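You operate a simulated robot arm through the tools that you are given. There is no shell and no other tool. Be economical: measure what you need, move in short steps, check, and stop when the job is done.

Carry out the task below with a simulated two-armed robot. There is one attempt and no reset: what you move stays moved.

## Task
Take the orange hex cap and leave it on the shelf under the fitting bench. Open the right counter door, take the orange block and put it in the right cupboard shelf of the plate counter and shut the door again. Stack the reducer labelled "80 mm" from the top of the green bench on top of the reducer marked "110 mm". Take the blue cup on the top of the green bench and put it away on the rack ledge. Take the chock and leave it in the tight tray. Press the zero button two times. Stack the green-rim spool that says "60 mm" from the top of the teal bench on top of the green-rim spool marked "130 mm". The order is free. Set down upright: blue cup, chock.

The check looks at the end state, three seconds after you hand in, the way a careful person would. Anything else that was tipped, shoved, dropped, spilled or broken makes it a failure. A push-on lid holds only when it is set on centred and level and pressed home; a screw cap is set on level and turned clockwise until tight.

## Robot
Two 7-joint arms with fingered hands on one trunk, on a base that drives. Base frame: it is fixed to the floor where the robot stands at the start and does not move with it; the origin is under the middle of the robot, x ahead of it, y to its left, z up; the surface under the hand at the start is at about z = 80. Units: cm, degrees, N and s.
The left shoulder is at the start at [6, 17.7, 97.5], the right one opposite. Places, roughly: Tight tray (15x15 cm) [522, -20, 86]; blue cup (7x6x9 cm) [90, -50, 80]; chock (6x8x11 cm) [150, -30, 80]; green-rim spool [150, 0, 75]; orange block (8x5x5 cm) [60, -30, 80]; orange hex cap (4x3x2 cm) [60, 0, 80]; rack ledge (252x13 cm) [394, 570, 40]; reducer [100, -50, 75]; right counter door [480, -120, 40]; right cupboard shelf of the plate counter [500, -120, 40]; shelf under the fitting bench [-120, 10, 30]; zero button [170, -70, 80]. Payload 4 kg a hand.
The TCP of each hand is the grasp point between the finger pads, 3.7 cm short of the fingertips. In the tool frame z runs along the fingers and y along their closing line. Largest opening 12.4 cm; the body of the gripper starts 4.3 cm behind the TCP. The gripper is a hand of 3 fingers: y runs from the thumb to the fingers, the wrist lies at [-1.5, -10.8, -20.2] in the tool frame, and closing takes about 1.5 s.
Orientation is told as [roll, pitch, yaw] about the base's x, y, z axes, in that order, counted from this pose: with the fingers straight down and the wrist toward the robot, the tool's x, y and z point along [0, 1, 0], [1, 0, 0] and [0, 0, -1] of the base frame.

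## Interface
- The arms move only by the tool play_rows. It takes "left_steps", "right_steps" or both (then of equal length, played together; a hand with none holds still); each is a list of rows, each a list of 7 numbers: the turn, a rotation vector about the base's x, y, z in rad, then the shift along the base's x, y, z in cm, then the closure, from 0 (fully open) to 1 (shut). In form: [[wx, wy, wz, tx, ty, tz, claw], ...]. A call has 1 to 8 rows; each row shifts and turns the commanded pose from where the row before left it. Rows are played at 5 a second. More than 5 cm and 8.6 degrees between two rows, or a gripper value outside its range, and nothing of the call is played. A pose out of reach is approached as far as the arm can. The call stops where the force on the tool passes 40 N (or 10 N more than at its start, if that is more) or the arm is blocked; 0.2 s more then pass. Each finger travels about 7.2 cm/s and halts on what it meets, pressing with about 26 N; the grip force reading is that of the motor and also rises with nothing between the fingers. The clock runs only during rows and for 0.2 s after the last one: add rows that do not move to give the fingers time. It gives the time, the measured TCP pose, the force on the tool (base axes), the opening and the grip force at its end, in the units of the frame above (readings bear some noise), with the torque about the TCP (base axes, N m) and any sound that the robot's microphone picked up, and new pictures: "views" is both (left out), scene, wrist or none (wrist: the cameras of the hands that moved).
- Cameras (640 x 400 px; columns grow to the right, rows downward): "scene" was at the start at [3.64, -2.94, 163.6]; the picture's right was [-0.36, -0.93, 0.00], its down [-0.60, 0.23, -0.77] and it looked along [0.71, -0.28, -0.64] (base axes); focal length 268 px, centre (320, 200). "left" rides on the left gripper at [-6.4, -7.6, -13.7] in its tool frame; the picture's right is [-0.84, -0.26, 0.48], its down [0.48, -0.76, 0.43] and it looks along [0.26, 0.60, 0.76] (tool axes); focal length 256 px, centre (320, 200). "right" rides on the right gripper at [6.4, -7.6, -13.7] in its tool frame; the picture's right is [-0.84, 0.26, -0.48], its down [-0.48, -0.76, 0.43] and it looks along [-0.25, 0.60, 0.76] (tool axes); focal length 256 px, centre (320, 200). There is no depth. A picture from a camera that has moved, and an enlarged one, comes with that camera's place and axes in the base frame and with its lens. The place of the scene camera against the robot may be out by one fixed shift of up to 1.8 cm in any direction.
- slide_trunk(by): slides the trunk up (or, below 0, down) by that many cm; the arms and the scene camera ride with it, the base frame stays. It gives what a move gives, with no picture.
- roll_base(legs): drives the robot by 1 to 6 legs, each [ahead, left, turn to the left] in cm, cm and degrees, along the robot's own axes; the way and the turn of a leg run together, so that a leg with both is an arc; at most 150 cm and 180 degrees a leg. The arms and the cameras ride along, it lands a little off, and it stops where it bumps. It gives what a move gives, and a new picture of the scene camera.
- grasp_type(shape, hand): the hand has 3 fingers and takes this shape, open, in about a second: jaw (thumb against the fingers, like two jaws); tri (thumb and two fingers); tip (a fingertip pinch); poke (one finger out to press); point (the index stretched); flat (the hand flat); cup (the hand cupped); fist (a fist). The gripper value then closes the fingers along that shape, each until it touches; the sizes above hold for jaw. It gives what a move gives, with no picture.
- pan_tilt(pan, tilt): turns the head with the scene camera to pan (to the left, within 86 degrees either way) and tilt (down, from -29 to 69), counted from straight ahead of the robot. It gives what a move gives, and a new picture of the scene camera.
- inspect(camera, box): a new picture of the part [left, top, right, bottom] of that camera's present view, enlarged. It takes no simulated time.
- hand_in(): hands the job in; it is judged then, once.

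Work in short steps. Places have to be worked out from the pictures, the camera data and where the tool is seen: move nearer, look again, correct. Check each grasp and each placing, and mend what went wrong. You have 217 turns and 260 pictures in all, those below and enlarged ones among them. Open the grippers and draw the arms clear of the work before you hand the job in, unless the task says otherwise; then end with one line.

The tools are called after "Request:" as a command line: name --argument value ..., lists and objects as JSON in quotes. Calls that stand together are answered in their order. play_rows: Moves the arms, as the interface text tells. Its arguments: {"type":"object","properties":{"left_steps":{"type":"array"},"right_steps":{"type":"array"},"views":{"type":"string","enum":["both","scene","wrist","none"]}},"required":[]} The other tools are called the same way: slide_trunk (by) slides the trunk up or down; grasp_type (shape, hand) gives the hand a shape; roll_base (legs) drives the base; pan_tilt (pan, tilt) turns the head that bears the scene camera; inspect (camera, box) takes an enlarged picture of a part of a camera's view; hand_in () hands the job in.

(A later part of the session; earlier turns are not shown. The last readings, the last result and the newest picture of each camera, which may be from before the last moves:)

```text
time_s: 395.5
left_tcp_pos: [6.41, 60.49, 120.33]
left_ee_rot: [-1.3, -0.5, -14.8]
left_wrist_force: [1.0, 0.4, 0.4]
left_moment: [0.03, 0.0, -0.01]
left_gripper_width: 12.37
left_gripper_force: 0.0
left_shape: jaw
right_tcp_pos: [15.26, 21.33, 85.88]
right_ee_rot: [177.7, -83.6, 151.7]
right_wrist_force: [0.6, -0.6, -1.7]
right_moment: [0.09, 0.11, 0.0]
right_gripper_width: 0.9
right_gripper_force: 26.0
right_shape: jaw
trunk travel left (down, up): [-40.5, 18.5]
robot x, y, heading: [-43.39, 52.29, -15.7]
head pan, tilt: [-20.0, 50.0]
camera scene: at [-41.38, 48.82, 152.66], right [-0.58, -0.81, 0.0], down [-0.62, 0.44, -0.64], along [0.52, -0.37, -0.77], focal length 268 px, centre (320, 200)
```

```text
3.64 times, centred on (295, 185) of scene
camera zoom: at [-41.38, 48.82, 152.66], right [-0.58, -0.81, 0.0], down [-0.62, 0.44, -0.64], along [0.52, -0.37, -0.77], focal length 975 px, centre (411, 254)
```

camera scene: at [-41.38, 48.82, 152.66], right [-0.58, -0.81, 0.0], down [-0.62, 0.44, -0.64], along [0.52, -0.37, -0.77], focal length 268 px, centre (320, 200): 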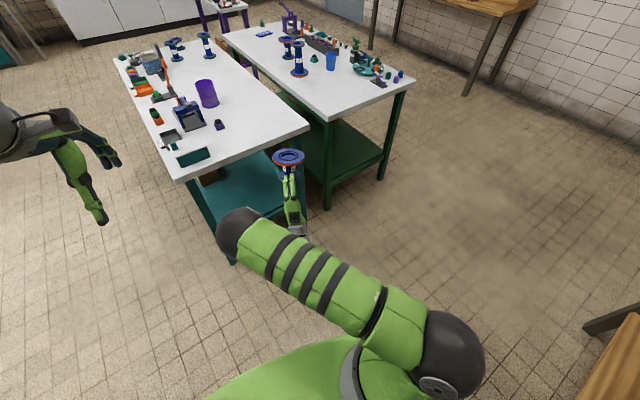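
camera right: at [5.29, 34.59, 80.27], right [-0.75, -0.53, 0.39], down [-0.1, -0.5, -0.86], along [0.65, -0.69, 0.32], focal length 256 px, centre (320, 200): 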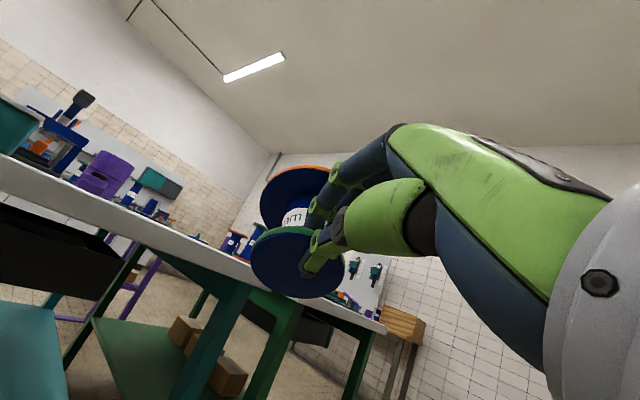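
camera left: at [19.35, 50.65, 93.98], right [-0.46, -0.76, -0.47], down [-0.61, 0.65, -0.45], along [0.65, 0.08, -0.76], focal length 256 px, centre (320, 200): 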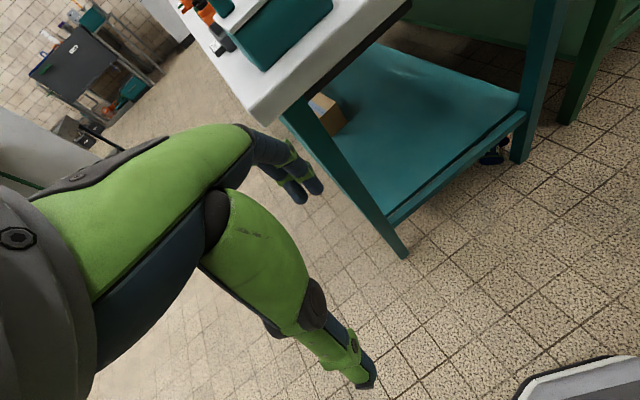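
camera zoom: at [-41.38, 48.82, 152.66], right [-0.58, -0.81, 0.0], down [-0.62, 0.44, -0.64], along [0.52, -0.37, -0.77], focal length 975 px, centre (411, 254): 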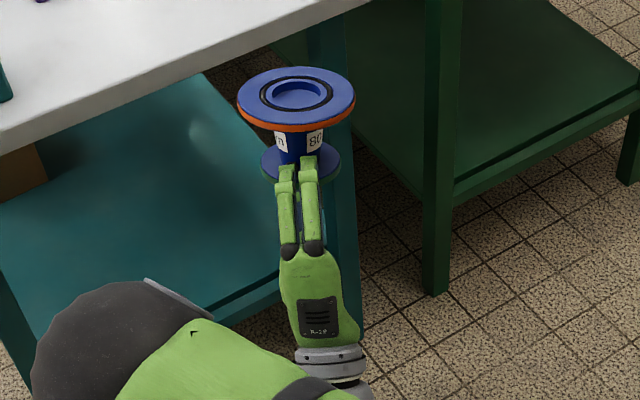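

The reducer is held upright by its green flange. I adjust the last few degrees, then carry it to the green bench's near end.

Request:
play_rows --right_steps '[[-0.055, -0.095, 0, 0, 0, 3, 1], [0, 0, 0, 0, 0, 4, 1], [0, 0, 0, 0, 0, 3, 1]]' --views "none"

Request:
roll_base --legs '[[0, 0, 27.7], [-16, -93, 0]]'

Request:
inspect --camera "scene" --box '[250, 100, 410, 240]'

```text
time_s: 396.3
left_tcp_pos: [6.54, 60.45, 120.42]
left_ee_rot: [-1.2, -0.5, -15.0]
left_wrist_force: [0.2, -0.9, -0.3]
left_moment: [0.01, 0.01, 0.0]
left_gripper_width: 12.37
left_gripper_force: 0.0
left_shape: jaw
right_tcp_pos: [15.25, 21.35, 96.01]
right_ee_rot: [179.0, -77.2, 150.6]
right_wrist_force: [0.2, 0.2, -0.9]
right_moment: [0.07, 0.06, 0.01]
right_gripper_width: 0.9
right_gripper_force: 26.1
right_shape: jaw
trunk travel left (down, up): [-40.5, 18.5]
robot x, y, heading: [-43.47, 52.51, -15.7]
head pan, tilt: [-20.0, 50.0]
```

```text
time_s: 402.6
left_tcp_pos: [1.06, -12.25, 120.39]
left_ee_rot: [-1.2, -0.4, 12.7]
left_wrist_force: [0.0, 0.2, -0.4]
left_moment: [0.04, -0.01, -0.06]
left_gripper_width: 12.37
left_gripper_force: 0.1
left_shape: jaw
right_tcp_pos: [26.97, -42.83, 96.06]
right_ee_rot: [178.8, -77.4, 178.5]
right_wrist_force: [-0.2, -0.4, -2.6]
right_moment: [0.01, 0.07, -0.02]
right_gripper_width: 0.89
right_gripper_force: 25.9
right_shape: jaw
trunk travel left (down, up): [-40.5, 18.5]
robot x, y, heading: [-39.47, -42.21, 12.1]
head pan, tilt: [-20.0, 50.0]
camera scene: at [-36.05, -44.13, 152.65], right [-0.14, -0.99, 0.0], down [-0.76, 0.1, -0.64], along [0.64, -0.09, -0.77], focal length 268 px, centre (320, 200)
```

scene: 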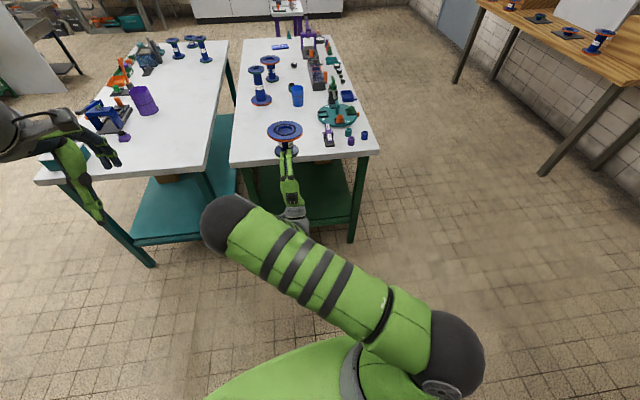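

```text
2.86 times, centred on (330, 170) of scene
camera zoom: at [-36.05, -44.13, 152.65], right [-0.14, -0.99, 0.0], down [-0.76, 0.1, -0.64], along [0.64, -0.09, -0.77], focal length 766 px, centre (291, 286)
```

zoom: 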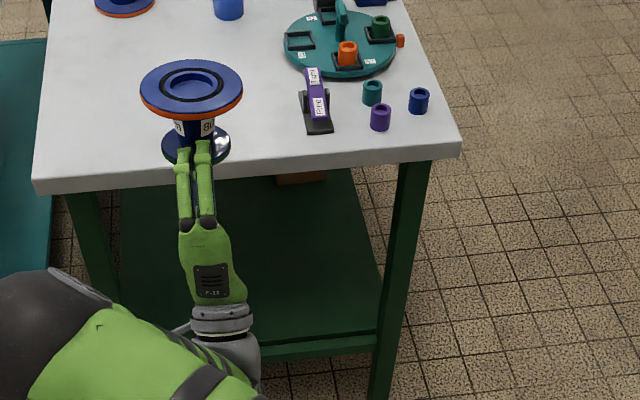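

The reducer is upright. I move forward so it's over the bench end.

Request:
roll_base --legs '[[23.5, -5, 0]]'

Request:
play_rows --right_steps '[[0, 0, 0, 0, 0, -4, 1], [0, 0, 0, 0, 0, -4, 1], [0, 0, 0, 0, 0, -3, 1]]' --views "scene"

Request:
inspect --camera "scene" --box '[250, 100, 410, 240]'

```text
time_s: 404.4
left_tcp_pos: [25.13, -12.24, 120.26]
left_ee_rot: [-1.2, -0.6, 12.7]
left_wrist_force: [-0.1, 0.3, -0.1]
left_moment: [-0.04, 0.0, 0.03]
left_gripper_width: 12.37
left_gripper_force: 0.1
left_shape: jaw
right_tcp_pos: [51.02, -42.78, 95.95]
right_ee_rot: [178.7, -77.3, 178.5]
right_wrist_force: [0.3, -0.5, -1.6]
right_moment: [0.04, 0.12, 0.01]
right_gripper_width: 0.91
right_gripper_force: 26.1
right_shape: jaw
trunk travel left (down, up): [-40.5, 18.5]
robot x, y, heading: [-15.44, -42.7, 12.3]
head pan, tilt: [-20.0, 50.0]
camera scene: at [-11.98, -44.12, 152.65], right [-0.14, -0.99, 0.0], down [-0.76, 0.1, -0.64], along [0.64, -0.09, -0.77], focal length 268 px, centre (320, 200)
```

scene: 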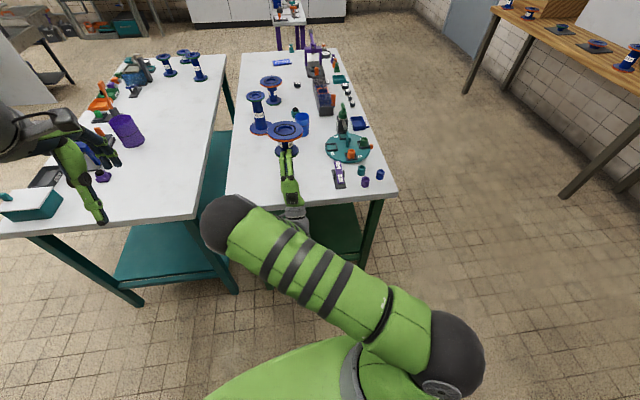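

```text
time_s: 405.2
left_tcp_pos: [25.11, -12.25, 120.34]
left_ee_rot: [-1.2, -0.5, 12.8]
left_wrist_force: [0.2, 0.8, 0.0]
left_moment: [-0.02, 0.03, -0.06]
left_gripper_width: 12.37
left_gripper_force: 0.0
left_shape: jaw
right_tcp_pos: [50.92, -42.71, 85.1]
right_ee_rot: [178.6, -77.4, 178.4]
right_wrist_force: [0.3, -0.1, -2.3]
right_moment: [-0.03, 0.1, 0.0]
right_gripper_width: 0.91
right_gripper_force: 25.6
right_shape: jaw
trunk travel left (down, up): [-40.5, 18.5]
robot x, y, heading: [-15.54, -42.65, 12.3]
head pan, tilt: [-20.0, 50.0]
camera scene: at [-12.06, -44.12, 152.66], right [-0.14, -0.99, 0.0], down [-0.76, 0.1, -0.64], along [0.64, -0.09, -0.77], focal length 268 px, centre (320, 200)
```

scene: 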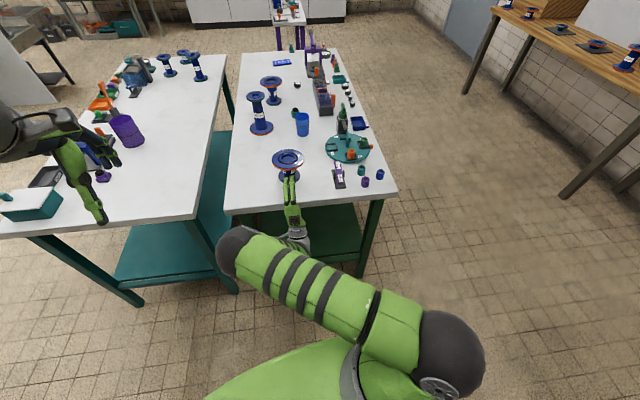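

```text
2.86 times, centred on (330, 170) of scene
camera zoom: at [-12.06, -44.12, 152.66], right [-0.14, -0.99, 0.0], down [-0.76, 0.1, -0.64], along [0.64, -0.09, -0.77], focal length 766 px, centre (291, 286)
```

zoom: 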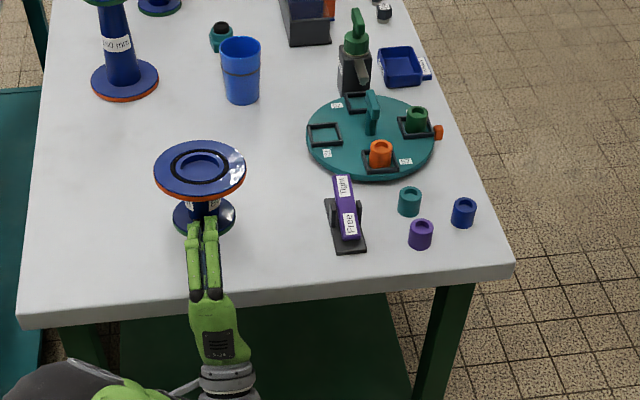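

Well over the bench end. I lower slowly until contact.

Request:
play_rows --right_steps '[[0, 0, 0, 0, 0, -0.8, 1], [0, 0, 0, 0, 0, -0.7, 1], [0, 0, 0, 0, 0, -0.6, 1], [0, 0, 0, 0, 0, -0.5, 1]]' --views "none"

```text
time_s: 406.2
left_tcp_pos: [25.1, -12.12, 120.43]
left_ee_rot: [-1.1, -0.5, 12.8]
left_wrist_force: [0.0, -0.4, -0.2]
left_moment: [-0.02, 0.0, 0.04]
left_gripper_width: 12.39
left_gripper_force: 0.0
left_shape: jaw
right_tcp_pos: [50.89, -42.86, 82.45]
right_ee_rot: [178.8, -77.2, 178.5]
right_wrist_force: [0.0, 0.2, -2.1]
right_moment: [-0.02, 0.1, 0.0]
right_gripper_width: 0.93
right_gripper_force: 26.3
right_shape: jaw
trunk travel left (down, up): [-40.5, 18.5]
robot x, y, heading: [-15.77, -42.74, 12.1]
head pan, tilt: [-20.0, 50.0]
```

Request:
play_rows --right_steps '[[0, 0, 0, 0, 0, -0.5, 1], [0, 0, 0, 0, 0, -0.5, 1], [0, 0, 0, 0, 0, -0.4, 1]]' --views "none"

Request:
inspect --camera "scene" --box '[250, 130, 350, 230]'

```text
time_s: 407.0
left_tcp_pos: [24.99, -12.3, 120.5]
left_ee_rot: [-1.3, -0.5, 12.7]
left_wrist_force: [0.1, -0.1, -0.4]
left_moment: [0.0, 0.04, 0.0]
left_gripper_width: 12.36
left_gripper_force: 0.1
left_shape: jaw
right_tcp_pos: [50.93, -42.69, 81.29]
right_ee_rot: [178.7, -77.1, 178.6]
right_wrist_force: [-0.6, -0.3, 10.7]
right_moment: [0.09, 0.35, 0.03]
right_gripper_width: 0.79
right_gripper_force: 26.2
right_shape: jaw
trunk travel left (down, up): [-40.5, 18.5]
robot x, y, heading: [-15.33, -42.7, 12.5]
head pan, tilt: [-20.0, 50.0]
```

```text
4.00 times, centred on (300, 180) of scene
camera zoom: at [-12.15, -44.12, 152.69], right [-0.14, -0.99, 0.0], down [-0.76, 0.1, -0.64], along [0.64, -0.09, -0.77], focal length 1073 px, centre (400, 280)
```

zoom: 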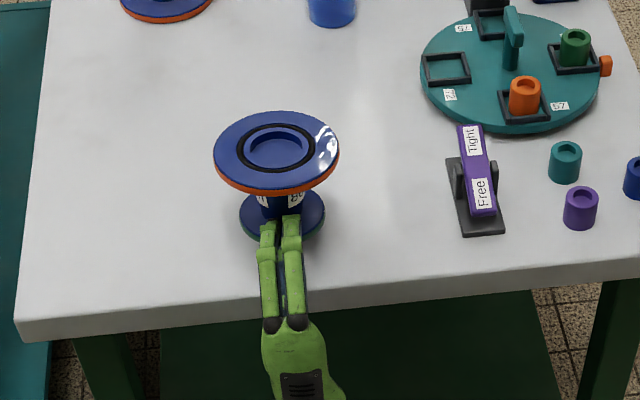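

Contact. I open slowly a little.

Request:
play_rows --right_steps '[[0, 0, 0, 0, 0, 0, 0.92], [0, 0, 0, 0, 0, 0, 0.86], [0, 0, 0, 0, 0, 0, 0.8], [0, 0, 0, 0, 0, 0, 0.75], [0, 0, 0, 0, 0, 0, 0.75]]' --views "none"

Request:
inspect --camera "scene" --box '[250, 130, 350, 230]'

```text
time_s: 408.1
left_tcp_pos: [24.77, -12.24, 120.41]
left_ee_rot: [-1.3, -0.7, 12.7]
left_wrist_force: [-0.2, -0.5, 0.7]
left_moment: [-0.02, 0.02, 0.04]
left_gripper_width: 12.35
left_gripper_force: 0.1
left_shape: jaw
right_tcp_pos: [50.64, -42.73, 81.63]
right_ee_rot: [178.6, -76.5, 178.6]
right_wrist_force: [-15.7, -3.7, 26.3]
right_moment: [0.1, 0.74, 0.15]
right_gripper_width: 1.86
right_gripper_force: 0.0
right_shape: jaw
trunk travel left (down, up): [-40.5, 18.5]
robot x, y, heading: [-15.22, -42.91, 12.0]
head pan, tilt: [-20.0, 50.0]
stopped in row 5 (right hand): the force on the tool passed its limit at 41 N (the readings are from after the stop); the commanded pose is now the measured one
```

```text
4.00 times, centred on (300, 180) of scene
camera zoom: at [-12.45, -44.16, 152.65], right [-0.14, -0.99, 0.0], down [-0.76, 0.1, -0.64], along [0.64, -0.09, -0.76], focal length 1073 px, centre (400, 280)
```

zoom: 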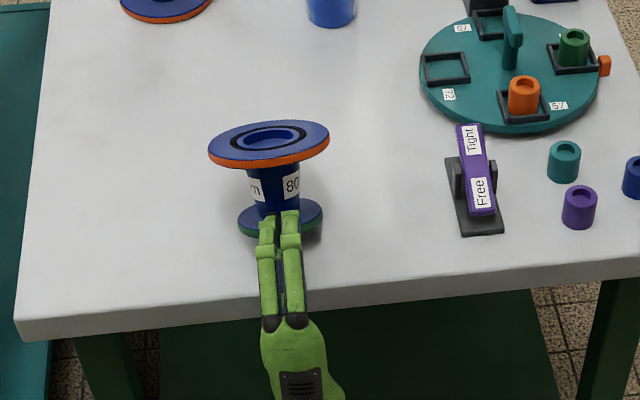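

It leans forward a bit over the thumb. I relax slightly and withdraw the hand backward so it settles onto its base.

Request:
play_rows --right_steps '[[0, 0, 0, -0.5, 0, 0.3, 0.82], [0, 0, 0, -1, 0, 0.1, 0.82], [0, 0, 0, -1, 0, 0, 0.82], [0, 0, 0, -1, 0, 0, 0.82], [0, 0, 0, -1, 0, 0, 0.82]]' --views "none"

Request:
inspect --camera "scene" --box '[250, 130, 350, 230]'

```text
time_s: 409.4
left_tcp_pos: [24.95, -12.23, 120.37]
left_ee_rot: [-1.2, -0.6, 12.8]
left_wrist_force: [0.5, 0.6, 0.0]
left_moment: [0.0, 0.0, -0.02]
left_gripper_width: 12.37
left_gripper_force: 0.0
left_shape: jaw
right_tcp_pos: [46.47, -42.69, 81.63]
right_ee_rot: [178.9, -77.1, 178.5]
right_wrist_force: [-0.1, -0.5, 2.6]
right_moment: [0.02, -0.05, 0.04]
right_gripper_width: 2.04
right_gripper_force: 0.1
right_shape: jaw
trunk travel left (down, up): [-40.5, 18.5]
robot x, y, heading: [-15.56, -42.62, 12.3]
head pan, tilt: [-20.0, 50.0]
```

```text
4.00 times, centred on (300, 180) of scene
camera zoom: at [-12.1, -44.12, 152.65], right [-0.14, -0.99, 0.0], down [-0.76, 0.1, -0.64], along [0.64, -0.09, -0.77], focal length 1073 px, centre (400, 280)
```

zoom: 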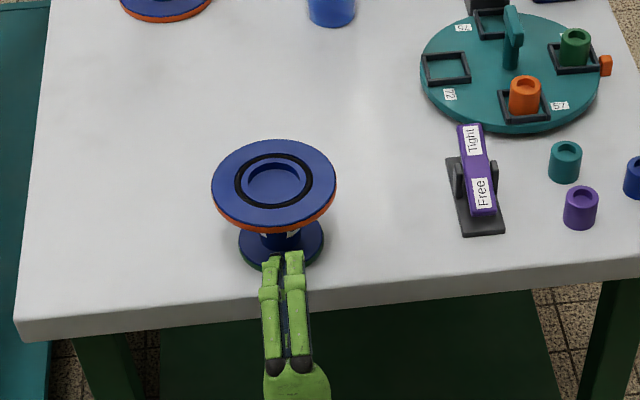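

Upright and settling. Continue withdrawing.

Request:
play_rows --right_steps '[[0, 0, 0, -1, 0, 0, 0.78], [0, 0, 0, -1, 0, 0, 0.75], [0, 0, 0, -1, 0, 0, 0.75], [0, 0, 0, -2, 0, 0, 0.75], [0, 0, 0, -3, 0, 0, 0.75]]' --views "none"

Request:
inspect --camera "scene" --box '[250, 130, 350, 230]'

```text
time_s: 410.6
left_tcp_pos: [25.06, -12.2, 120.42]
left_ee_rot: [-1.2, -0.5, 12.8]
left_wrist_force: [-0.1, 0.2, 0.2]
left_moment: [0.0, 0.01, -0.01]
left_gripper_width: 12.36
left_gripper_force: 0.0
left_shape: jaw
right_tcp_pos: [38.38, -42.71, 81.89]
right_ee_rot: [178.6, -77.0, 178.6]
right_wrist_force: [-0.4, 0.5, -0.5]
right_moment: [-0.02, 0.01, 0.02]
right_gripper_width: 3.07
right_gripper_force: 0.0
right_shape: jaw
trunk travel left (down, up): [-40.5, 18.5]
robot x, y, heading: [-15.31, -42.58, 12.2]
head pan, tilt: [-20.0, 50.0]
```

```text
4.00 times, centred on (300, 180) of scene
camera zoom: at [-12.11, -44.12, 152.66], right [-0.14, -0.99, 0.0], down [-0.76, 0.1, -0.64], along [0.64, -0.09, -0.77], focal length 1073 px, centre (400, 280)
```

zoom: 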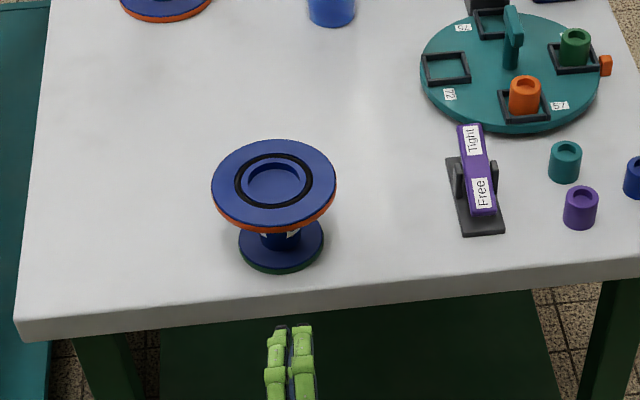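

The reducer stands upright on the bench again. I back off and restore the right hand's default orientation.

Request:
roll_base --legs '[[-22, 0, 0]]'

Request:
play_rows --right_steps '[[0, 0.149, 0, 0, -2, 2, 0.5], [0, 0.149, 0, 0, -2, 2, 0.2], [0, 0.149, 0, 0, -2, 2, 0], [0, 0.149, 0, 0, -2, 2, 0], [0, 0.149, 0, 0, -2, 2, 0], [0, 0.149, 0, 0, -2, 2, 0], [0, 0.149, 0, 0, -2, 2, 0], [0, 0.149, 0, 0, -2, 2, 0]]' --views "none"

Request:
play_rows --right_steps '[[0, 0.149, 0, 0, -2, 2, 0], [0, 0.149, 0, 0, -2, 2, 0], [0, 0.149, 0, 0, -2, 2, 0], [0, 0.149, 0, 0, -2, 2, 0]]' --views "none"

Request:
slide_trunk --by 18

```text
time_s: 412.2
left_tcp_pos: [3.43, -16.91, 120.31]
left_ee_rot: [-1.3, -0.5, 12.9]
left_wrist_force: [-0.5, 0.2, -0.4]
left_moment: [-0.03, 0.01, -0.03]
left_gripper_width: 12.36
left_gripper_force: 0.0
left_shape: jaw
right_tcp_pos: [16.73, -47.39, 81.75]
right_ee_rot: [178.6, -77.0, 178.7]
right_wrist_force: [0.0, -0.4, 0.4]
right_moment: [0.01, -0.03, 0.01]
right_gripper_width: 3.08
right_gripper_force: 0.0
right_shape: jaw
trunk travel left (down, up): [-40.5, 18.5]
robot x, y, heading: [-37.17, -47.17, 12.2]
head pan, tilt: [-20.0, 50.0]
camera scene: at [-33.69, -48.79, 152.66], right [-0.14, -0.99, 0.0], down [-0.76, 0.1, -0.64], along [0.64, -0.09, -0.77], focal length 268 px, centre (320, 200)
```

scene: 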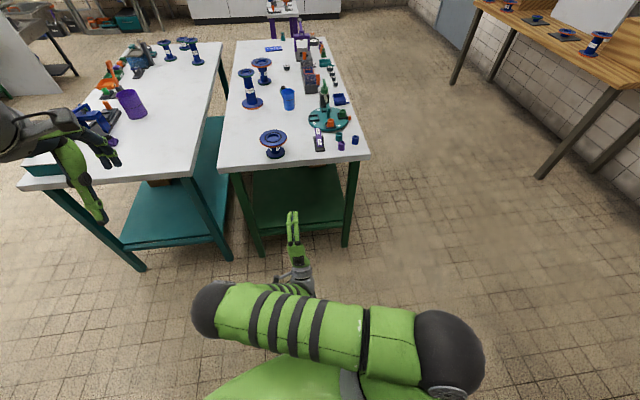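

```text
time_s: 414.0
left_tcp_pos: [3.44, -16.96, 120.35]
left_ee_rot: [-1.2, -0.4, 12.8]
left_wrist_force: [0.4, 0.2, 0.0]
left_moment: [0.02, -0.01, 0.01]
left_gripper_width: 12.36
left_gripper_force: 0.0
left_shape: jaw
right_tcp_pos: [23.09, -60.23, 94.92]
right_ee_rot: [-2.9, -34.5, 0.4]
right_wrist_force: [0.4, -0.7, -0.8]
right_moment: [0.01, 0.01, 0.01]
right_gripper_width: 12.37
right_gripper_force: 0.1
right_shape: jaw
right hand out of reach, approached as far as the arm can: row 5, 6, 7
trunk travel left (down, up): [-40.5, 18.5]
robot x, y, heading: [-37.36, -47.51, 12.1]
head pan, tilt: [-20.0, 50.0]
```

```text
time_s: 415.0
left_tcp_pos: [3.44, -16.92, 120.43]
left_ee_rot: [-1.3, -0.4, 12.7]
left_wrist_force: [0.0, -0.1, 0.2]
left_moment: [0.03, 0.01, 0.03]
left_gripper_width: 12.36
left_gripper_force: 0.0
left_shape: jaw
right_tcp_pos: [22.88, -68.27, 102.81]
right_ee_rot: [-2.6, -0.4, 0.4]
right_wrist_force: [0.0, -0.4, 0.1]
right_moment: [0.03, -0.03, 0.0]
right_gripper_width: 12.34
right_gripper_force: 0.1
right_shape: jaw
trunk travel left (down, up): [-40.5, 18.5]
robot x, y, heading: [-37.15, -47.08, 12.2]
head pan, tilt: [-20.0, 50.0]
```

```text
time_s: 417.0
left_tcp_pos: [3.43, -16.81, 138.32]
left_ee_rot: [-1.3, -0.5, 12.8]
left_wrist_force: [-0.1, 0.3, 0.0]
left_moment: [-0.02, -0.02, 0.01]
left_gripper_width: 12.35
left_gripper_force: 0.1
left_shape: jaw
right_tcp_pos: [22.88, -68.23, 120.83]
right_ee_rot: [-2.7, -0.5, 0.3]
right_wrist_force: [0.5, -1.0, -0.1]
right_moment: [0.02, 0.02, 0.02]
right_gripper_width: 12.37
right_gripper_force: 0.0
right_shape: jaw
trunk travel left (down, up): [-58.5, 0.5]
robot x, y, heading: [-37.09, -47.21, 12.3]
head pan, tilt: [-20.0, 50.0]
```

Right hand restored. I position the base so the right hand can take the reducer from above at flange level.

Request:
roll_base --legs '[[0, 0, -12], [25, 27, 0]]'

Request:
play_rows --right_steps '[[0.04, 0, 0.1, 1, 1, -3, 0], [0, 0, 0.1, 1, 1, -3, 0], [0, 0, 0, 1, 1, -3, 0]]' --views "wrist"

```text
time_s: 420.2
left_tcp_pos: [33.42, 1.51, 138.25]
left_ee_rot: [-1.3, -0.5, 0.5]
left_wrist_force: [0.2, 0.0, 0.2]
left_moment: [0.0, -0.02, -0.02]
left_gripper_width: 12.4
left_gripper_force: 0.1
left_shape: jaw
right_tcp_pos: [41.47, -53.0, 120.91]
right_ee_rot: [-2.7, -0.5, -11.9]
right_wrist_force: [1.2, -0.2, 0.7]
right_moment: [-0.01, -0.01, -0.03]
right_gripper_width: 12.37
right_gripper_force: 0.0
right_shape: jaw
trunk travel left (down, up): [-58.5, 0.5]
robot x, y, heading: [-12.7, -19.95, 0.1]
head pan, tilt: [-20.0, 50.0]
camera scene: at [-9.62, -22.17, 170.65], right [-0.34, -0.94, 0.0], down [-0.72, 0.26, -0.64], along [0.6, -0.22, -0.77], focal length 268 px, centre (320, 200)
```

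scene: 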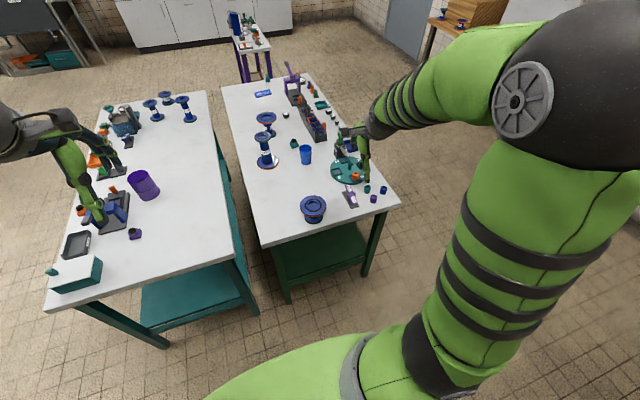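

```text
time_s: 421.0
left_tcp_pos: [33.46, 1.08, 138.29]
left_ee_rot: [-1.2, -0.4, 0.5]
left_wrist_force: [0.8, 0.7, 0.0]
left_moment: [-0.02, -0.02, -0.03]
left_gripper_width: 12.38
left_gripper_force: 0.1
left_shape: jaw
right_tcp_pos: [44.44, -50.1, 111.74]
right_ee_rot: [-0.5, 0.0, -0.7]
right_wrist_force: [0.0, -0.9, -0.8]
right_moment: [0.01, 0.02, 0.02]
right_gripper_width: 12.4
right_gripper_force: 0.1
right_shape: jaw
trunk travel left (down, up): [-58.5, 0.5]
robot x, y, heading: [-12.64, -20.14, -0.3]
head pan, tilt: [-20.0, 50.0]
camera right: at [36.75, -43.58, 125.4], right [0.25, -0.84, 0.49], down [-0.76, -0.48, -0.43], along [0.6, -0.27, -0.76], focal length 256 px, centre (320, 200)
```

right: 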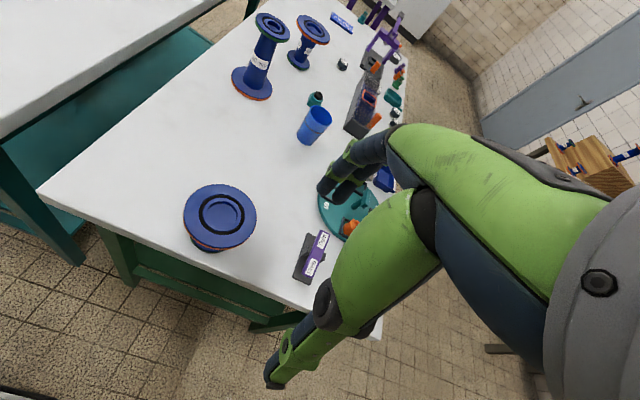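

Flange center measured at (54.2, -42.6). I go above it.

Request:
play_rows --right_steps '[[0, 0, 0, 2.5, 1.9, -2.5, 0], [0, 0, 0, 2.5, 1.9, -2.5, 0], [0, 0, 0, 2.4, 1.9, -2.5, 0], [0, 0, 0, 2.4, 1.8, -2.5, 0]]' --views "wrist"

```text
time_s: 422.0
left_tcp_pos: [33.37, 1.29, 138.3]
left_ee_rot: [-1.2, -0.5, 0.5]
left_wrist_force: [-0.4, -0.3, 0.1]
left_moment: [-0.02, 0.0, -0.01]
left_gripper_width: 12.37
left_gripper_force: 0.0
left_shape: jaw
right_tcp_pos: [54.31, -42.48, 102.01]
right_ee_rot: [-0.5, 0.0, -0.6]
right_wrist_force: [0.6, 0.0, 0.4]
right_moment: [0.0, -0.01, 0.03]
right_gripper_width: 12.37
right_gripper_force: 0.1
right_shape: jaw
trunk travel left (down, up): [-58.5, 0.5]
robot x, y, heading: [-12.88, -19.59, -0.2]
head pan, tilt: [-20.0, 50.0]
camera right: at [46.69, -35.9, 115.63], right [0.25, -0.84, 0.49], down [-0.76, -0.48, -0.43], along [0.6, -0.27, -0.76], focal length 256 px, centre (320, 200)
```

right: 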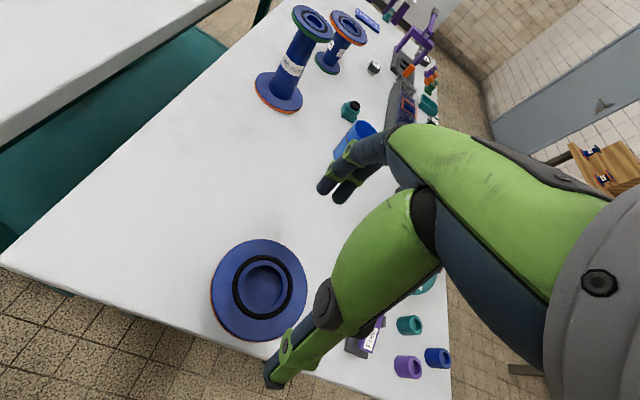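

Centered within 3 mm. Descending to flange level (z≈87.6).

Request:
play_rows --right_steps '[[0, 0, 0, -0.2, 0.1, -4, 0], [0, 0, 0, 0, 0, -4, 0], [0, 0, 0, 0, 0, -2, 0], [0, 0, 0, 0, 0, -1.5, 0], [0, 0, 0, 0, 0, -1.5, 0], [0, 0, 0, 0, 0, -1.3, 0], [0, 0, 0, 0, 0, 0, 0]]' --views "wrist"

```text
time_s: 423.6
left_tcp_pos: [33.35, 1.36, 138.32]
left_ee_rot: [-1.3, -0.5, 0.6]
left_wrist_force: [0.1, -0.2, 0.4]
left_moment: [0.02, 0.01, -0.01]
left_gripper_width: 12.38
left_gripper_force: 0.2
left_shape: jaw
right_tcp_pos: [54.17, -42.33, 87.65]
right_ee_rot: [-0.4, -0.1, -0.6]
right_wrist_force: [-0.5, -1.0, 1.2]
right_moment: [0.0, 0.02, 0.01]
right_gripper_width: 12.37
right_gripper_force: 0.1
right_shape: jaw
trunk travel left (down, up): [-58.5, 0.5]
robot x, y, heading: [-12.97, -19.53, 0.0]
head pan, tilt: [-20.0, 50.0]
camera right: at [46.43, -35.9, 101.33], right [0.25, -0.84, 0.49], down [-0.76, -0.48, -0.43], along [0.6, -0.27, -0.76], focal length 256 px, centre (320, 200)
```

right: 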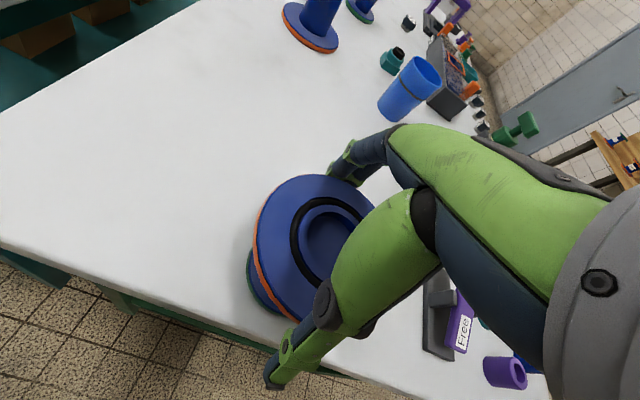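

Straddling at flange level with no contact. Closing very gradually.

Request:
play_rows --right_steps '[[0, 0, 0, 0, 0, 0, 0.04], [0, 0, 0, 0, 0, 0, 0.07], [0, 0, 0, 0, 0, 0, 0.1], [0, 0, 0, 0, 0, 0, 0.12], [0, 0, 0, 0, 0, 0, 0.14], [0, 0, 0, 0, 0, 0, 0.16], [0, 0, 0, 0, 0, 0, 0.18], [0, 0, 0, 0, 0, 0, 0.18]]' --views "wrist"

```text
time_s: 425.4
left_tcp_pos: [33.4, 1.32, 138.32]
left_ee_rot: [-1.2, -0.5, 0.5]
left_wrist_force: [1.0, -0.7, 0.4]
left_moment: [-0.02, 0.0, 0.01]
left_gripper_width: 12.32
left_gripper_force: 0.1
left_shape: jaw
right_tcp_pos: [54.14, -42.43, 87.74]
right_ee_rot: [-0.4, -0.1, -0.5]
right_wrist_force: [-0.4, -0.2, -0.2]
right_moment: [0.0, -0.01, 0.02]
right_gripper_width: 10.2
right_gripper_force: 0.1
right_shape: jaw
trunk travel left (down, up): [-58.5, 0.5]
robot x, y, heading: [-12.71, -19.18, 0.1]
head pan, tilt: [-20.0, 50.0]
camera right: at [46.44, -35.89, 101.34], right [0.25, -0.84, 0.49], down [-0.76, -0.48, -0.43], along [0.6, -0.27, -0.76], focal length 256 px, centre (320, 200)
```

right: 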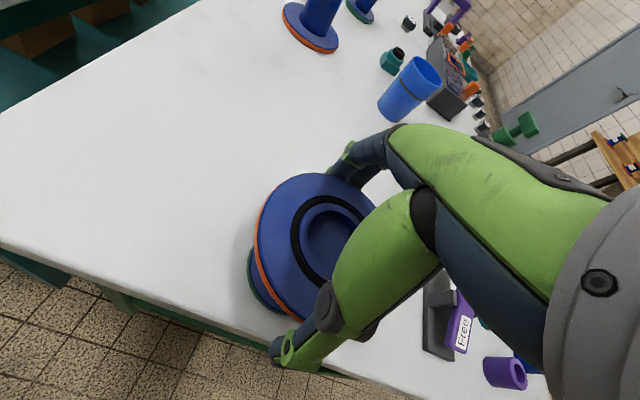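

Request:
play_rows --right_steps '[[0, 0, 0, 0, 0, 0, 0.2], [0, 0, 0, 0, 0, 0, 0.22], [0, 0, 0, 0, 0, 0, 0.24], [0, 0, 0, 0, 0, 0, 0.26], [0, 0, 0, 0, 0, 0, 0.28], [0, 0, 0, 0, 0, 0, 0.28]]' --views "wrist"

```text
time_s: 426.8
left_tcp_pos: [33.27, 1.28, 138.31]
left_ee_rot: [-1.3, -0.7, 0.5]
left_wrist_force: [0.0, 0.5, -0.1]
left_moment: [-0.01, 0.06, 0.02]
left_gripper_width: 12.38
left_gripper_force: 0.1
left_shape: jaw
right_tcp_pos: [54.02, -42.38, 87.75]
right_ee_rot: [-0.5, -0.2, -0.5]
right_wrist_force: [-4.1, -0.2, 14.8]
right_moment: [-0.04, 0.75, 0.01]
right_gripper_width: 9.21
right_gripper_force: 26.3
right_shape: jaw
trunk travel left (down, up): [-58.5, 0.5]
robot x, y, heading: [-12.73, -19.68, -0.0]
head pan, tilt: [-20.0, 50.0]
camera right: at [46.36, -35.86, 101.45], right [0.25, -0.84, 0.49], down [-0.76, -0.48, -0.43], along [0.6, -0.27, -0.76], focal length 256 px, centre (320, 200)
```

right: 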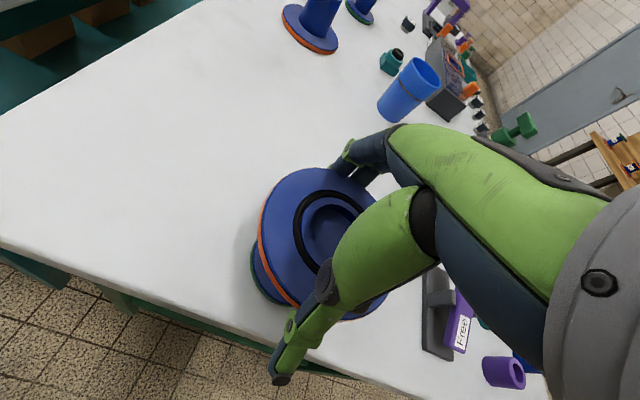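

Gripped on the rim (26 N, width 9.2). I lift 3 cm and check.

Request:
play_rows --right_steps '[[0, 0, 0, 0, 0, 0, 0.35], [0, 0, 0, 0, 0, 0, 0.35], [0, 0, 0, 0, 0, 0.7, 0.35], [0, 0, 0, 0, 0, 1.3, 0.35], [0, 0, 0, 0, 0, 2, 0.35]]' --views "wrist"

```text
time_s: 428.0
left_tcp_pos: [33.42, 1.31, 138.3]
left_ee_rot: [-1.3, -0.5, 0.5]
left_wrist_force: [0.4, 0.6, -0.2]
left_moment: [0.0, -0.01, 0.02]
left_gripper_width: 12.37
left_gripper_force: 0.2
left_shape: jaw
right_tcp_pos: [54.03, -42.32, 91.55]
right_ee_rot: [-0.3, 0.0, -0.4]
right_wrist_force: [0.2, -0.2, -2.0]
right_moment: [0.01, 0.05, -0.02]
right_gripper_width: 9.28
right_gripper_force: 26.1
right_shape: jaw
trunk travel left (down, up): [-58.5, 0.5]
robot x, y, heading: [-12.69, -19.62, -0.2]
head pan, tilt: [-20.0, 50.0]
camera right: at [46.34, -35.86, 105.22], right [0.25, -0.84, 0.49], down [-0.76, -0.48, -0.43], along [0.6, -0.27, -0.76], focal length 256 px, centre (320, 200)
```

right: 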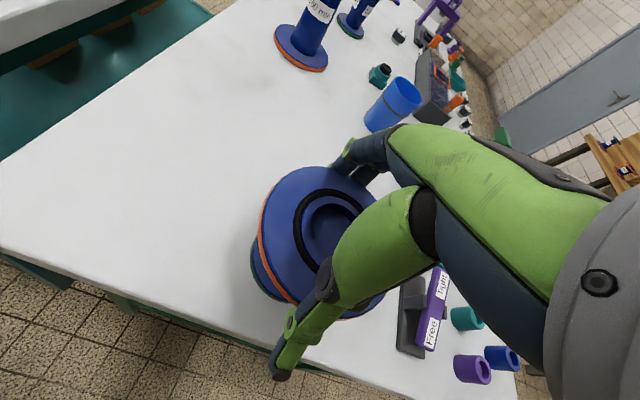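

Held upright. I lift higher and drive round to the right side of the bench.

Request:
play_rows --right_steps '[[0, 0, 0, 0, 0, 4, 0.35], [0, 0, 0, 0, 0, 5, 0.35], [0, 0, 0, 0, 0, 5, 0.35], [0, 0, 0, 0, 0, 5, 0.35], [0, 0, 0, 0, 0, 5, 0.35], [0, 0, 0, 0, 0, 3, 0.35]]' --views "none"

Request:
roll_base --legs '[[-8, 0, 0], [0, -125, 0], [113, 0, 0], [0, 0, 90], [30, 0, 0]]'

Request:
pan_tilt --pan -5 --tilt 40

```text
time_s: 429.4
left_tcp_pos: [33.52, 1.33, 138.4]
left_ee_rot: [-1.2, -0.5, 0.5]
left_wrist_force: [0.3, -0.2, -0.5]
left_moment: [-0.01, -0.02, -0.01]
left_gripper_width: 12.38
left_gripper_force: 0.1
left_shape: jaw
right_tcp_pos: [54.2, -42.61, 118.48]
right_ee_rot: [-0.4, -0.1, -0.6]
right_wrist_force: [-0.3, 0.2, -1.6]
right_moment: [0.03, 0.03, -0.02]
right_gripper_width: 9.29
right_gripper_force: 26.0
right_shape: jaw
trunk travel left (down, up): [-58.5, 0.5]
robot x, y, heading: [-12.65, -20.19, -0.2]
head pan, tilt: [-20.0, 50.0]
```

```text
time_s: 447.1
left_tcp_pos: [71.49, -66.41, 138.35]
left_ee_rot: [-1.1, -0.4, 90.7]
left_wrist_force: [0.5, -0.1, -0.4]
left_moment: [-0.01, 0.0, 0.0]
left_gripper_width: 12.37
left_gripper_force: 0.1
left_shape: jaw
right_tcp_pos: [115.33, -45.56, 118.41]
right_ee_rot: [-0.4, 0.0, 89.6]
right_wrist_force: [0.3, -0.5, -2.2]
right_moment: [-0.06, 0.0, 0.0]
right_gripper_width: 9.29
right_gripper_force: 25.8
right_shape: jaw
trunk travel left (down, up): [-58.5, 0.5]
robot x, y, heading: [93.24, -112.15, 90.1]
head pan, tilt: [-20.0, 50.0]
camera scene: at [94.14, -107.9, 170.65], right [0.94, -0.34, 0.0], down [-0.26, -0.72, -0.64], along [0.22, 0.6, -0.77], focal length 268 px, centre (320, 200)
```

scene: 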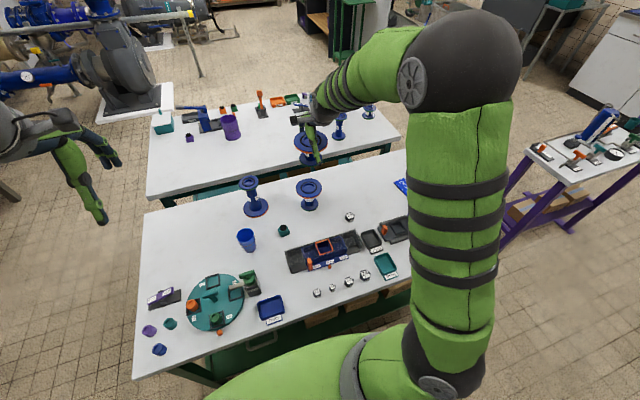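

```text
time_s: 447.9
left_tcp_pos: [71.56, -66.47, 138.39]
left_ee_rot: [-1.3, -0.5, 90.7]
left_wrist_force: [0.2, -0.1, -0.3]
left_moment: [0.08, -0.02, 0.0]
left_gripper_width: 12.36
left_gripper_force: 0.1
left_shape: jaw
right_tcp_pos: [115.42, -45.62, 118.47]
right_ee_rot: [-0.4, -0.1, 89.6]
right_wrist_force: [-0.1, -1.4, -2.0]
right_moment: [-0.03, -0.01, 0.0]
right_gripper_width: 9.26
right_gripper_force: 25.3
right_shape: jaw
trunk travel left (down, up): [-58.5, 0.5]
robot x, y, heading: [92.81, -112.55, 90.1]
head pan, tilt: [-5.0, 40.0]
camera scene: at [92.25, -106.82, 172.07], right [1.0, -0.09, 0.0], down [-0.06, -0.64, -0.77], along [0.07, 0.76, -0.64], focal length 268 px, centre (320, 200)
```

scene: 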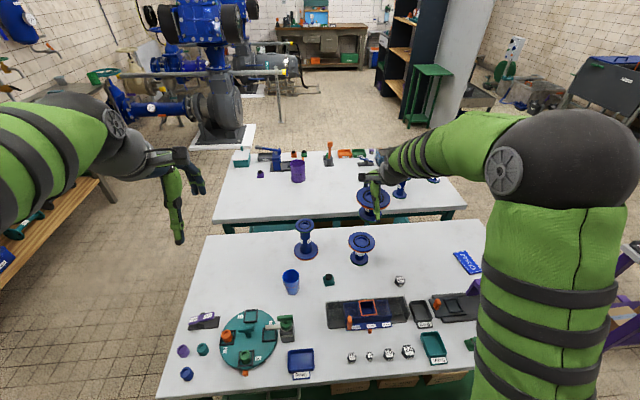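

Request:
inspect --camera "right" --box '[0, 0, 640, 400]'

Request:
inspect --camera "scene" --box '[300, 160, 440, 280]'

```text
1.00 times, centred on (320, 200) of right (not enlarged: the box is as wide or as high as the picture)
camera zoom: at [108.77, -53.28, 132.1], right [0.84, 0.25, 0.49], down [0.48, -0.76, -0.43], along [0.26, 0.6, -0.76], focal length 256 px, centre (320, 200)
```

zoom: 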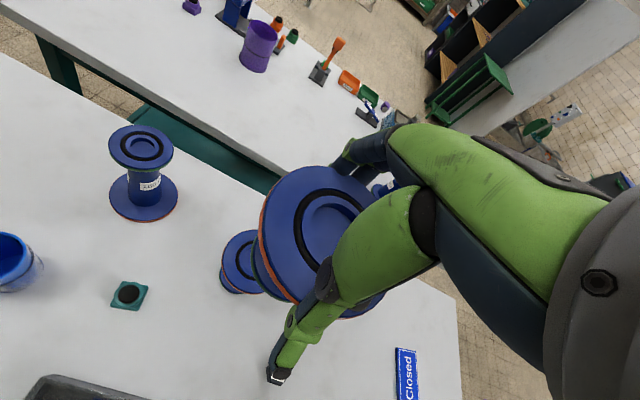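

```text
3.33 times, centred on (370, 220) of scene
camera zoom: at [92.25, -106.82, 172.07], right [1.0, -0.09, 0.0], down [-0.06, -0.64, -0.77], along [0.07, 0.76, -0.64], focal length 894 px, centre (153, 133)
```

zoom: 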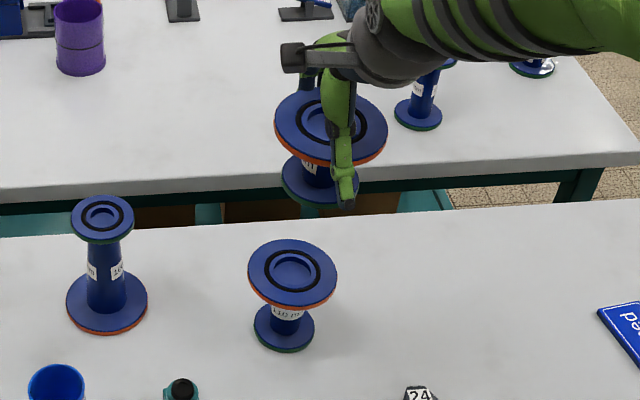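

I move the held reducer over the 110 mm one and lower to just above it for checking.

Request:
play_rows --right_steps '[[0, 0, 0, 0.3, 3.1, 0, 0.35], [0, 0, 0, 0.3, 3.1, -2, 0.35], [0, 0, 0, 0, 0, -4, 0.35], [0, 0, 0, 0, 0, -4, 0.35], [0, 0, 0, 0, 0, -4, 0.35], [0, 0, 0, 0, 0, -2.5, 0.35]]' --views "wrist"

Request:
inspect --camera "scene" --box '[320, 190, 420, 280]'

```text
time_s: 449.3
left_tcp_pos: [71.55, -66.52, 138.18]
left_ee_rot: [-1.2, -0.5, 90.7]
left_wrist_force: [-0.4, 0.2, -0.9]
left_moment: [-0.01, 0.01, 0.01]
left_gripper_width: 12.38
left_gripper_force: 0.0
left_shape: jaw
right_tcp_pos: [115.99, -39.49, 101.91]
right_ee_rot: [-0.4, -0.2, 89.6]
right_wrist_force: [0.2, -0.8, -1.8]
right_moment: [-0.06, -0.01, 0.01]
right_gripper_width: 9.25
right_gripper_force: 26.0
right_shape: jaw
trunk travel left (down, up): [-58.5, 0.5]
robot x, y, heading: [92.65, -112.53, 90.0]
head pan, tilt: [-5.0, 40.0]
camera right: at [109.32, -47.03, 115.56], right [0.84, 0.25, 0.49], down [0.48, -0.76, -0.43], along [0.26, 0.6, -0.76], focal length 256 px, centre (320, 200)
```

right: 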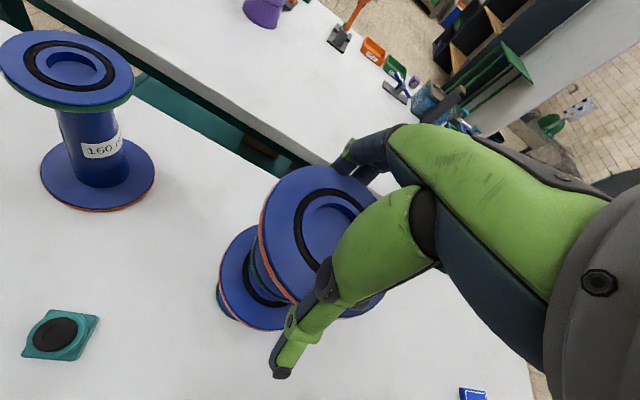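

```text
4.44 times, centred on (370, 235) of scene
camera zoom: at [92.25, -106.76, 172.07], right [1.0, -0.09, 0.0], down [-0.06, -0.64, -0.77], along [0.07, 0.76, -0.64], focal length 1192 px, centre (98, 44)
```

zoom: 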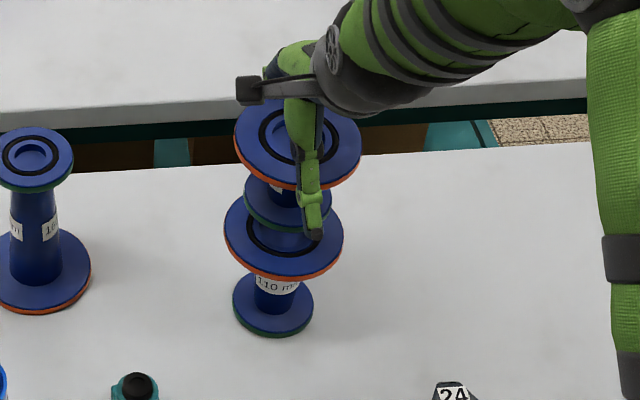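

Label "110 mm" confirmed and alignment is within half a centimetre. I make a small correction and lower to contact.

Request:
play_rows --right_steps '[[0, 0, 0, 0.4, 0.2, -1, 0.35], [0, 0, 0, 0, 0, -1, 0.35], [0, 0, 0, 0, 0, -0.6, 0.35], [0, 0, 0, 0, 0, -0.4, 0.35], [0, 0, 0, 0, 0, -0.3, 0.35], [0, 0, 0, 0, 0, 0, 0.35]]' --views "none"

Request:
inspect --camera "scene" --box '[320, 190, 420, 280]'

```text
time_s: 450.7
left_tcp_pos: [71.48, -66.57, 138.38]
left_ee_rot: [-1.3, -0.5, 90.7]
left_wrist_force: [0.8, 1.9, -0.1]
left_moment: [-0.01, 0.02, 0.0]
left_gripper_width: 12.36
left_gripper_force: 0.1
left_shape: jaw
right_tcp_pos: [116.43, -39.23, 98.92]
right_ee_rot: [-0.3, -0.3, 89.7]
right_wrist_force: [-0.3, -0.5, 7.8]
right_moment: [-0.18, 0.02, 0.07]
right_gripper_width: 9.25
right_gripper_force: 26.1
right_shape: jaw
trunk travel left (down, up): [-58.5, 0.5]
robot x, y, heading: [92.42, -112.25, 90.1]
head pan, tilt: [-5.0, 40.0]
```

```text
4.44 times, centred on (370, 235) of scene
camera zoom: at [92.2, -106.91, 172.09], right [1.0, -0.09, 0.0], down [-0.05, -0.64, -0.77], along [0.07, 0.76, -0.64], focal length 1192 px, centre (98, 44)
```

zoom: 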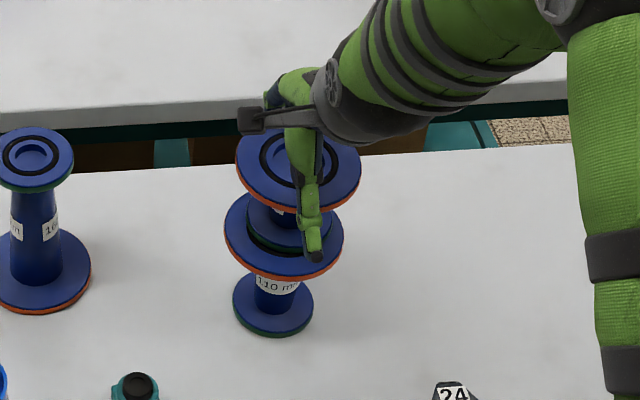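

Touching; slight offset (~0.5 cm). I lift a hair, shift (−0.3, −0.5) and set down, then release slowly.

Request:
play_rows --right_steps '[[0, 0, 0, 0, 0, 0.8, 0.35], [0, 0, 0, -0.35, -0.5, 0, 0.35], [0, 0, 0, 0, 0, -0.5, 0.35], [0, 0, 0, 0, 0, -0.4, 0.35], [0, 0, 0, 0, 0, 0, 0.27], [0, 0, 0, 0, 0, 0, 0.24], [0, 0, 0, 0, 0, 0, 0.2], [0, 0, 0, 0, 0, 0, 0.16]]' --views "none"

Request:
play_rows --right_steps '[[0, 0, 0, 0, 0, 0, 0.1], [0, 0, 0, 0, 0, 0, 0.05], [0, 0, 0, 0, 0, 0, 0], [0, 0, 0, 0, 0, 0, 0]]' --views "none"

Request:
inspect --camera "scene" --box '[320, 190, 420, 280]'

```text
time_s: 452.5
left_tcp_pos: [71.59, -66.52, 138.2]
left_ee_rot: [-1.1, -0.6, 90.8]
left_wrist_force: [0.2, -0.1, -0.1]
left_moment: [0.03, 0.0, -0.01]
left_gripper_width: 12.36
left_gripper_force: 0.1
left_shape: jaw
right_tcp_pos: [115.95, -39.99, 98.48]
right_ee_rot: [-0.4, -0.1, 89.5]
right_wrist_force: [0.0, 0.0, 0.1]
right_moment: [0.0, 0.03, -0.04]
right_gripper_width: 10.4
right_gripper_force: 0.1
right_shape: jaw
trunk travel left (down, up): [-58.5, 0.5]
robot x, y, heading: [92.75, -112.88, 90.3]
head pan, tilt: [-5.0, 40.0]
```

```text
time_s: 453.5
left_tcp_pos: [71.57, -66.63, 138.34]
left_ee_rot: [-1.3, -0.5, 90.7]
left_wrist_force: [-0.4, -0.4, 0.1]
left_moment: [-0.03, 0.02, -0.02]
left_gripper_width: 12.38
left_gripper_force: 0.0
left_shape: jaw
right_tcp_pos: [115.99, -39.85, 98.47]
right_ee_rot: [-0.5, -0.2, 89.5]
right_wrist_force: [0.4, -0.7, -0.1]
right_moment: [0.0, -0.02, 0.0]
right_gripper_width: 12.36
right_gripper_force: 0.1
right_shape: jaw
trunk travel left (down, up): [-58.5, 0.5]
robot x, y, heading: [92.91, -112.34, 90.0]
head pan, tilt: [-5.0, 40.0]
```

```text
4.44 times, centred on (370, 235) of scene
camera zoom: at [92.23, -106.83, 172.07], right [1.0, -0.09, 0.0], down [-0.06, -0.64, -0.77], along [0.07, 0.76, -0.64], focal length 1192 px, centre (98, 44)
```

zoom: 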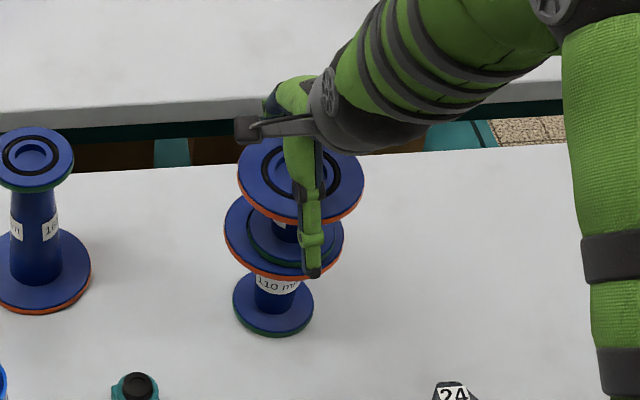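

The stack stands, offset only ~0.7 cm. I lift the hand straight up and check.

Request:
play_rows --right_steps '[[0, 0, 0, 0, 0, 1.5, 0], [0, 0, 0, 0, 0, 2, 0], [0, 0, 0, 0, 0, 4, 0], [0, 0, 0, 0, 0, 5, 0], [0, 0, 0, 0, 0, 5, 0], [0, 0, 0, 2, 0, 4, 0], [0, 0, 0, 4, -1, 2, 0], [0, 0, 0, 4, -1, 0, 0]]' --views "none"

Request:
inspect --camera "scene" --box '[270, 190, 420, 310]'

```text
time_s: 455.3
left_tcp_pos: [71.79, -66.59, 138.35]
left_ee_rot: [-1.2, -0.5, 90.6]
left_wrist_force: [0.6, 0.0, -0.5]
left_moment: [0.0, -0.02, 0.02]
left_gripper_width: 12.36
left_gripper_force: 0.0
left_shape: jaw
right_tcp_pos: [126.01, -41.67, 122.37]
right_ee_rot: [-0.4, -0.1, 89.6]
right_wrist_force: [0.5, -0.4, 0.5]
right_moment: [0.01, 0.04, 0.03]
right_gripper_width: 12.37
right_gripper_force: 0.0
right_shape: jaw
trunk travel left (down, up): [-58.5, 0.5]
robot x, y, heading: [92.99, -112.61, 90.2]
head pan, tilt: [-5.0, 40.0]
```

```text
3.33 times, centred on (345, 250) of scene
camera zoom: at [92.36, -106.84, 172.07], right [1.0, -0.09, 0.0], down [-0.06, -0.64, -0.77], along [0.07, 0.76, -0.64], focal length 894 px, centre (237, 33)
```

zoom: 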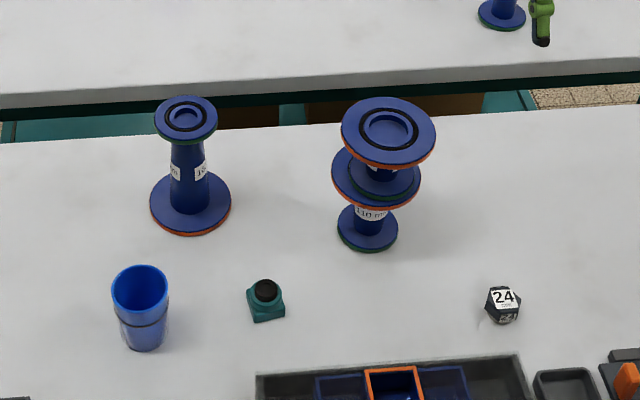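

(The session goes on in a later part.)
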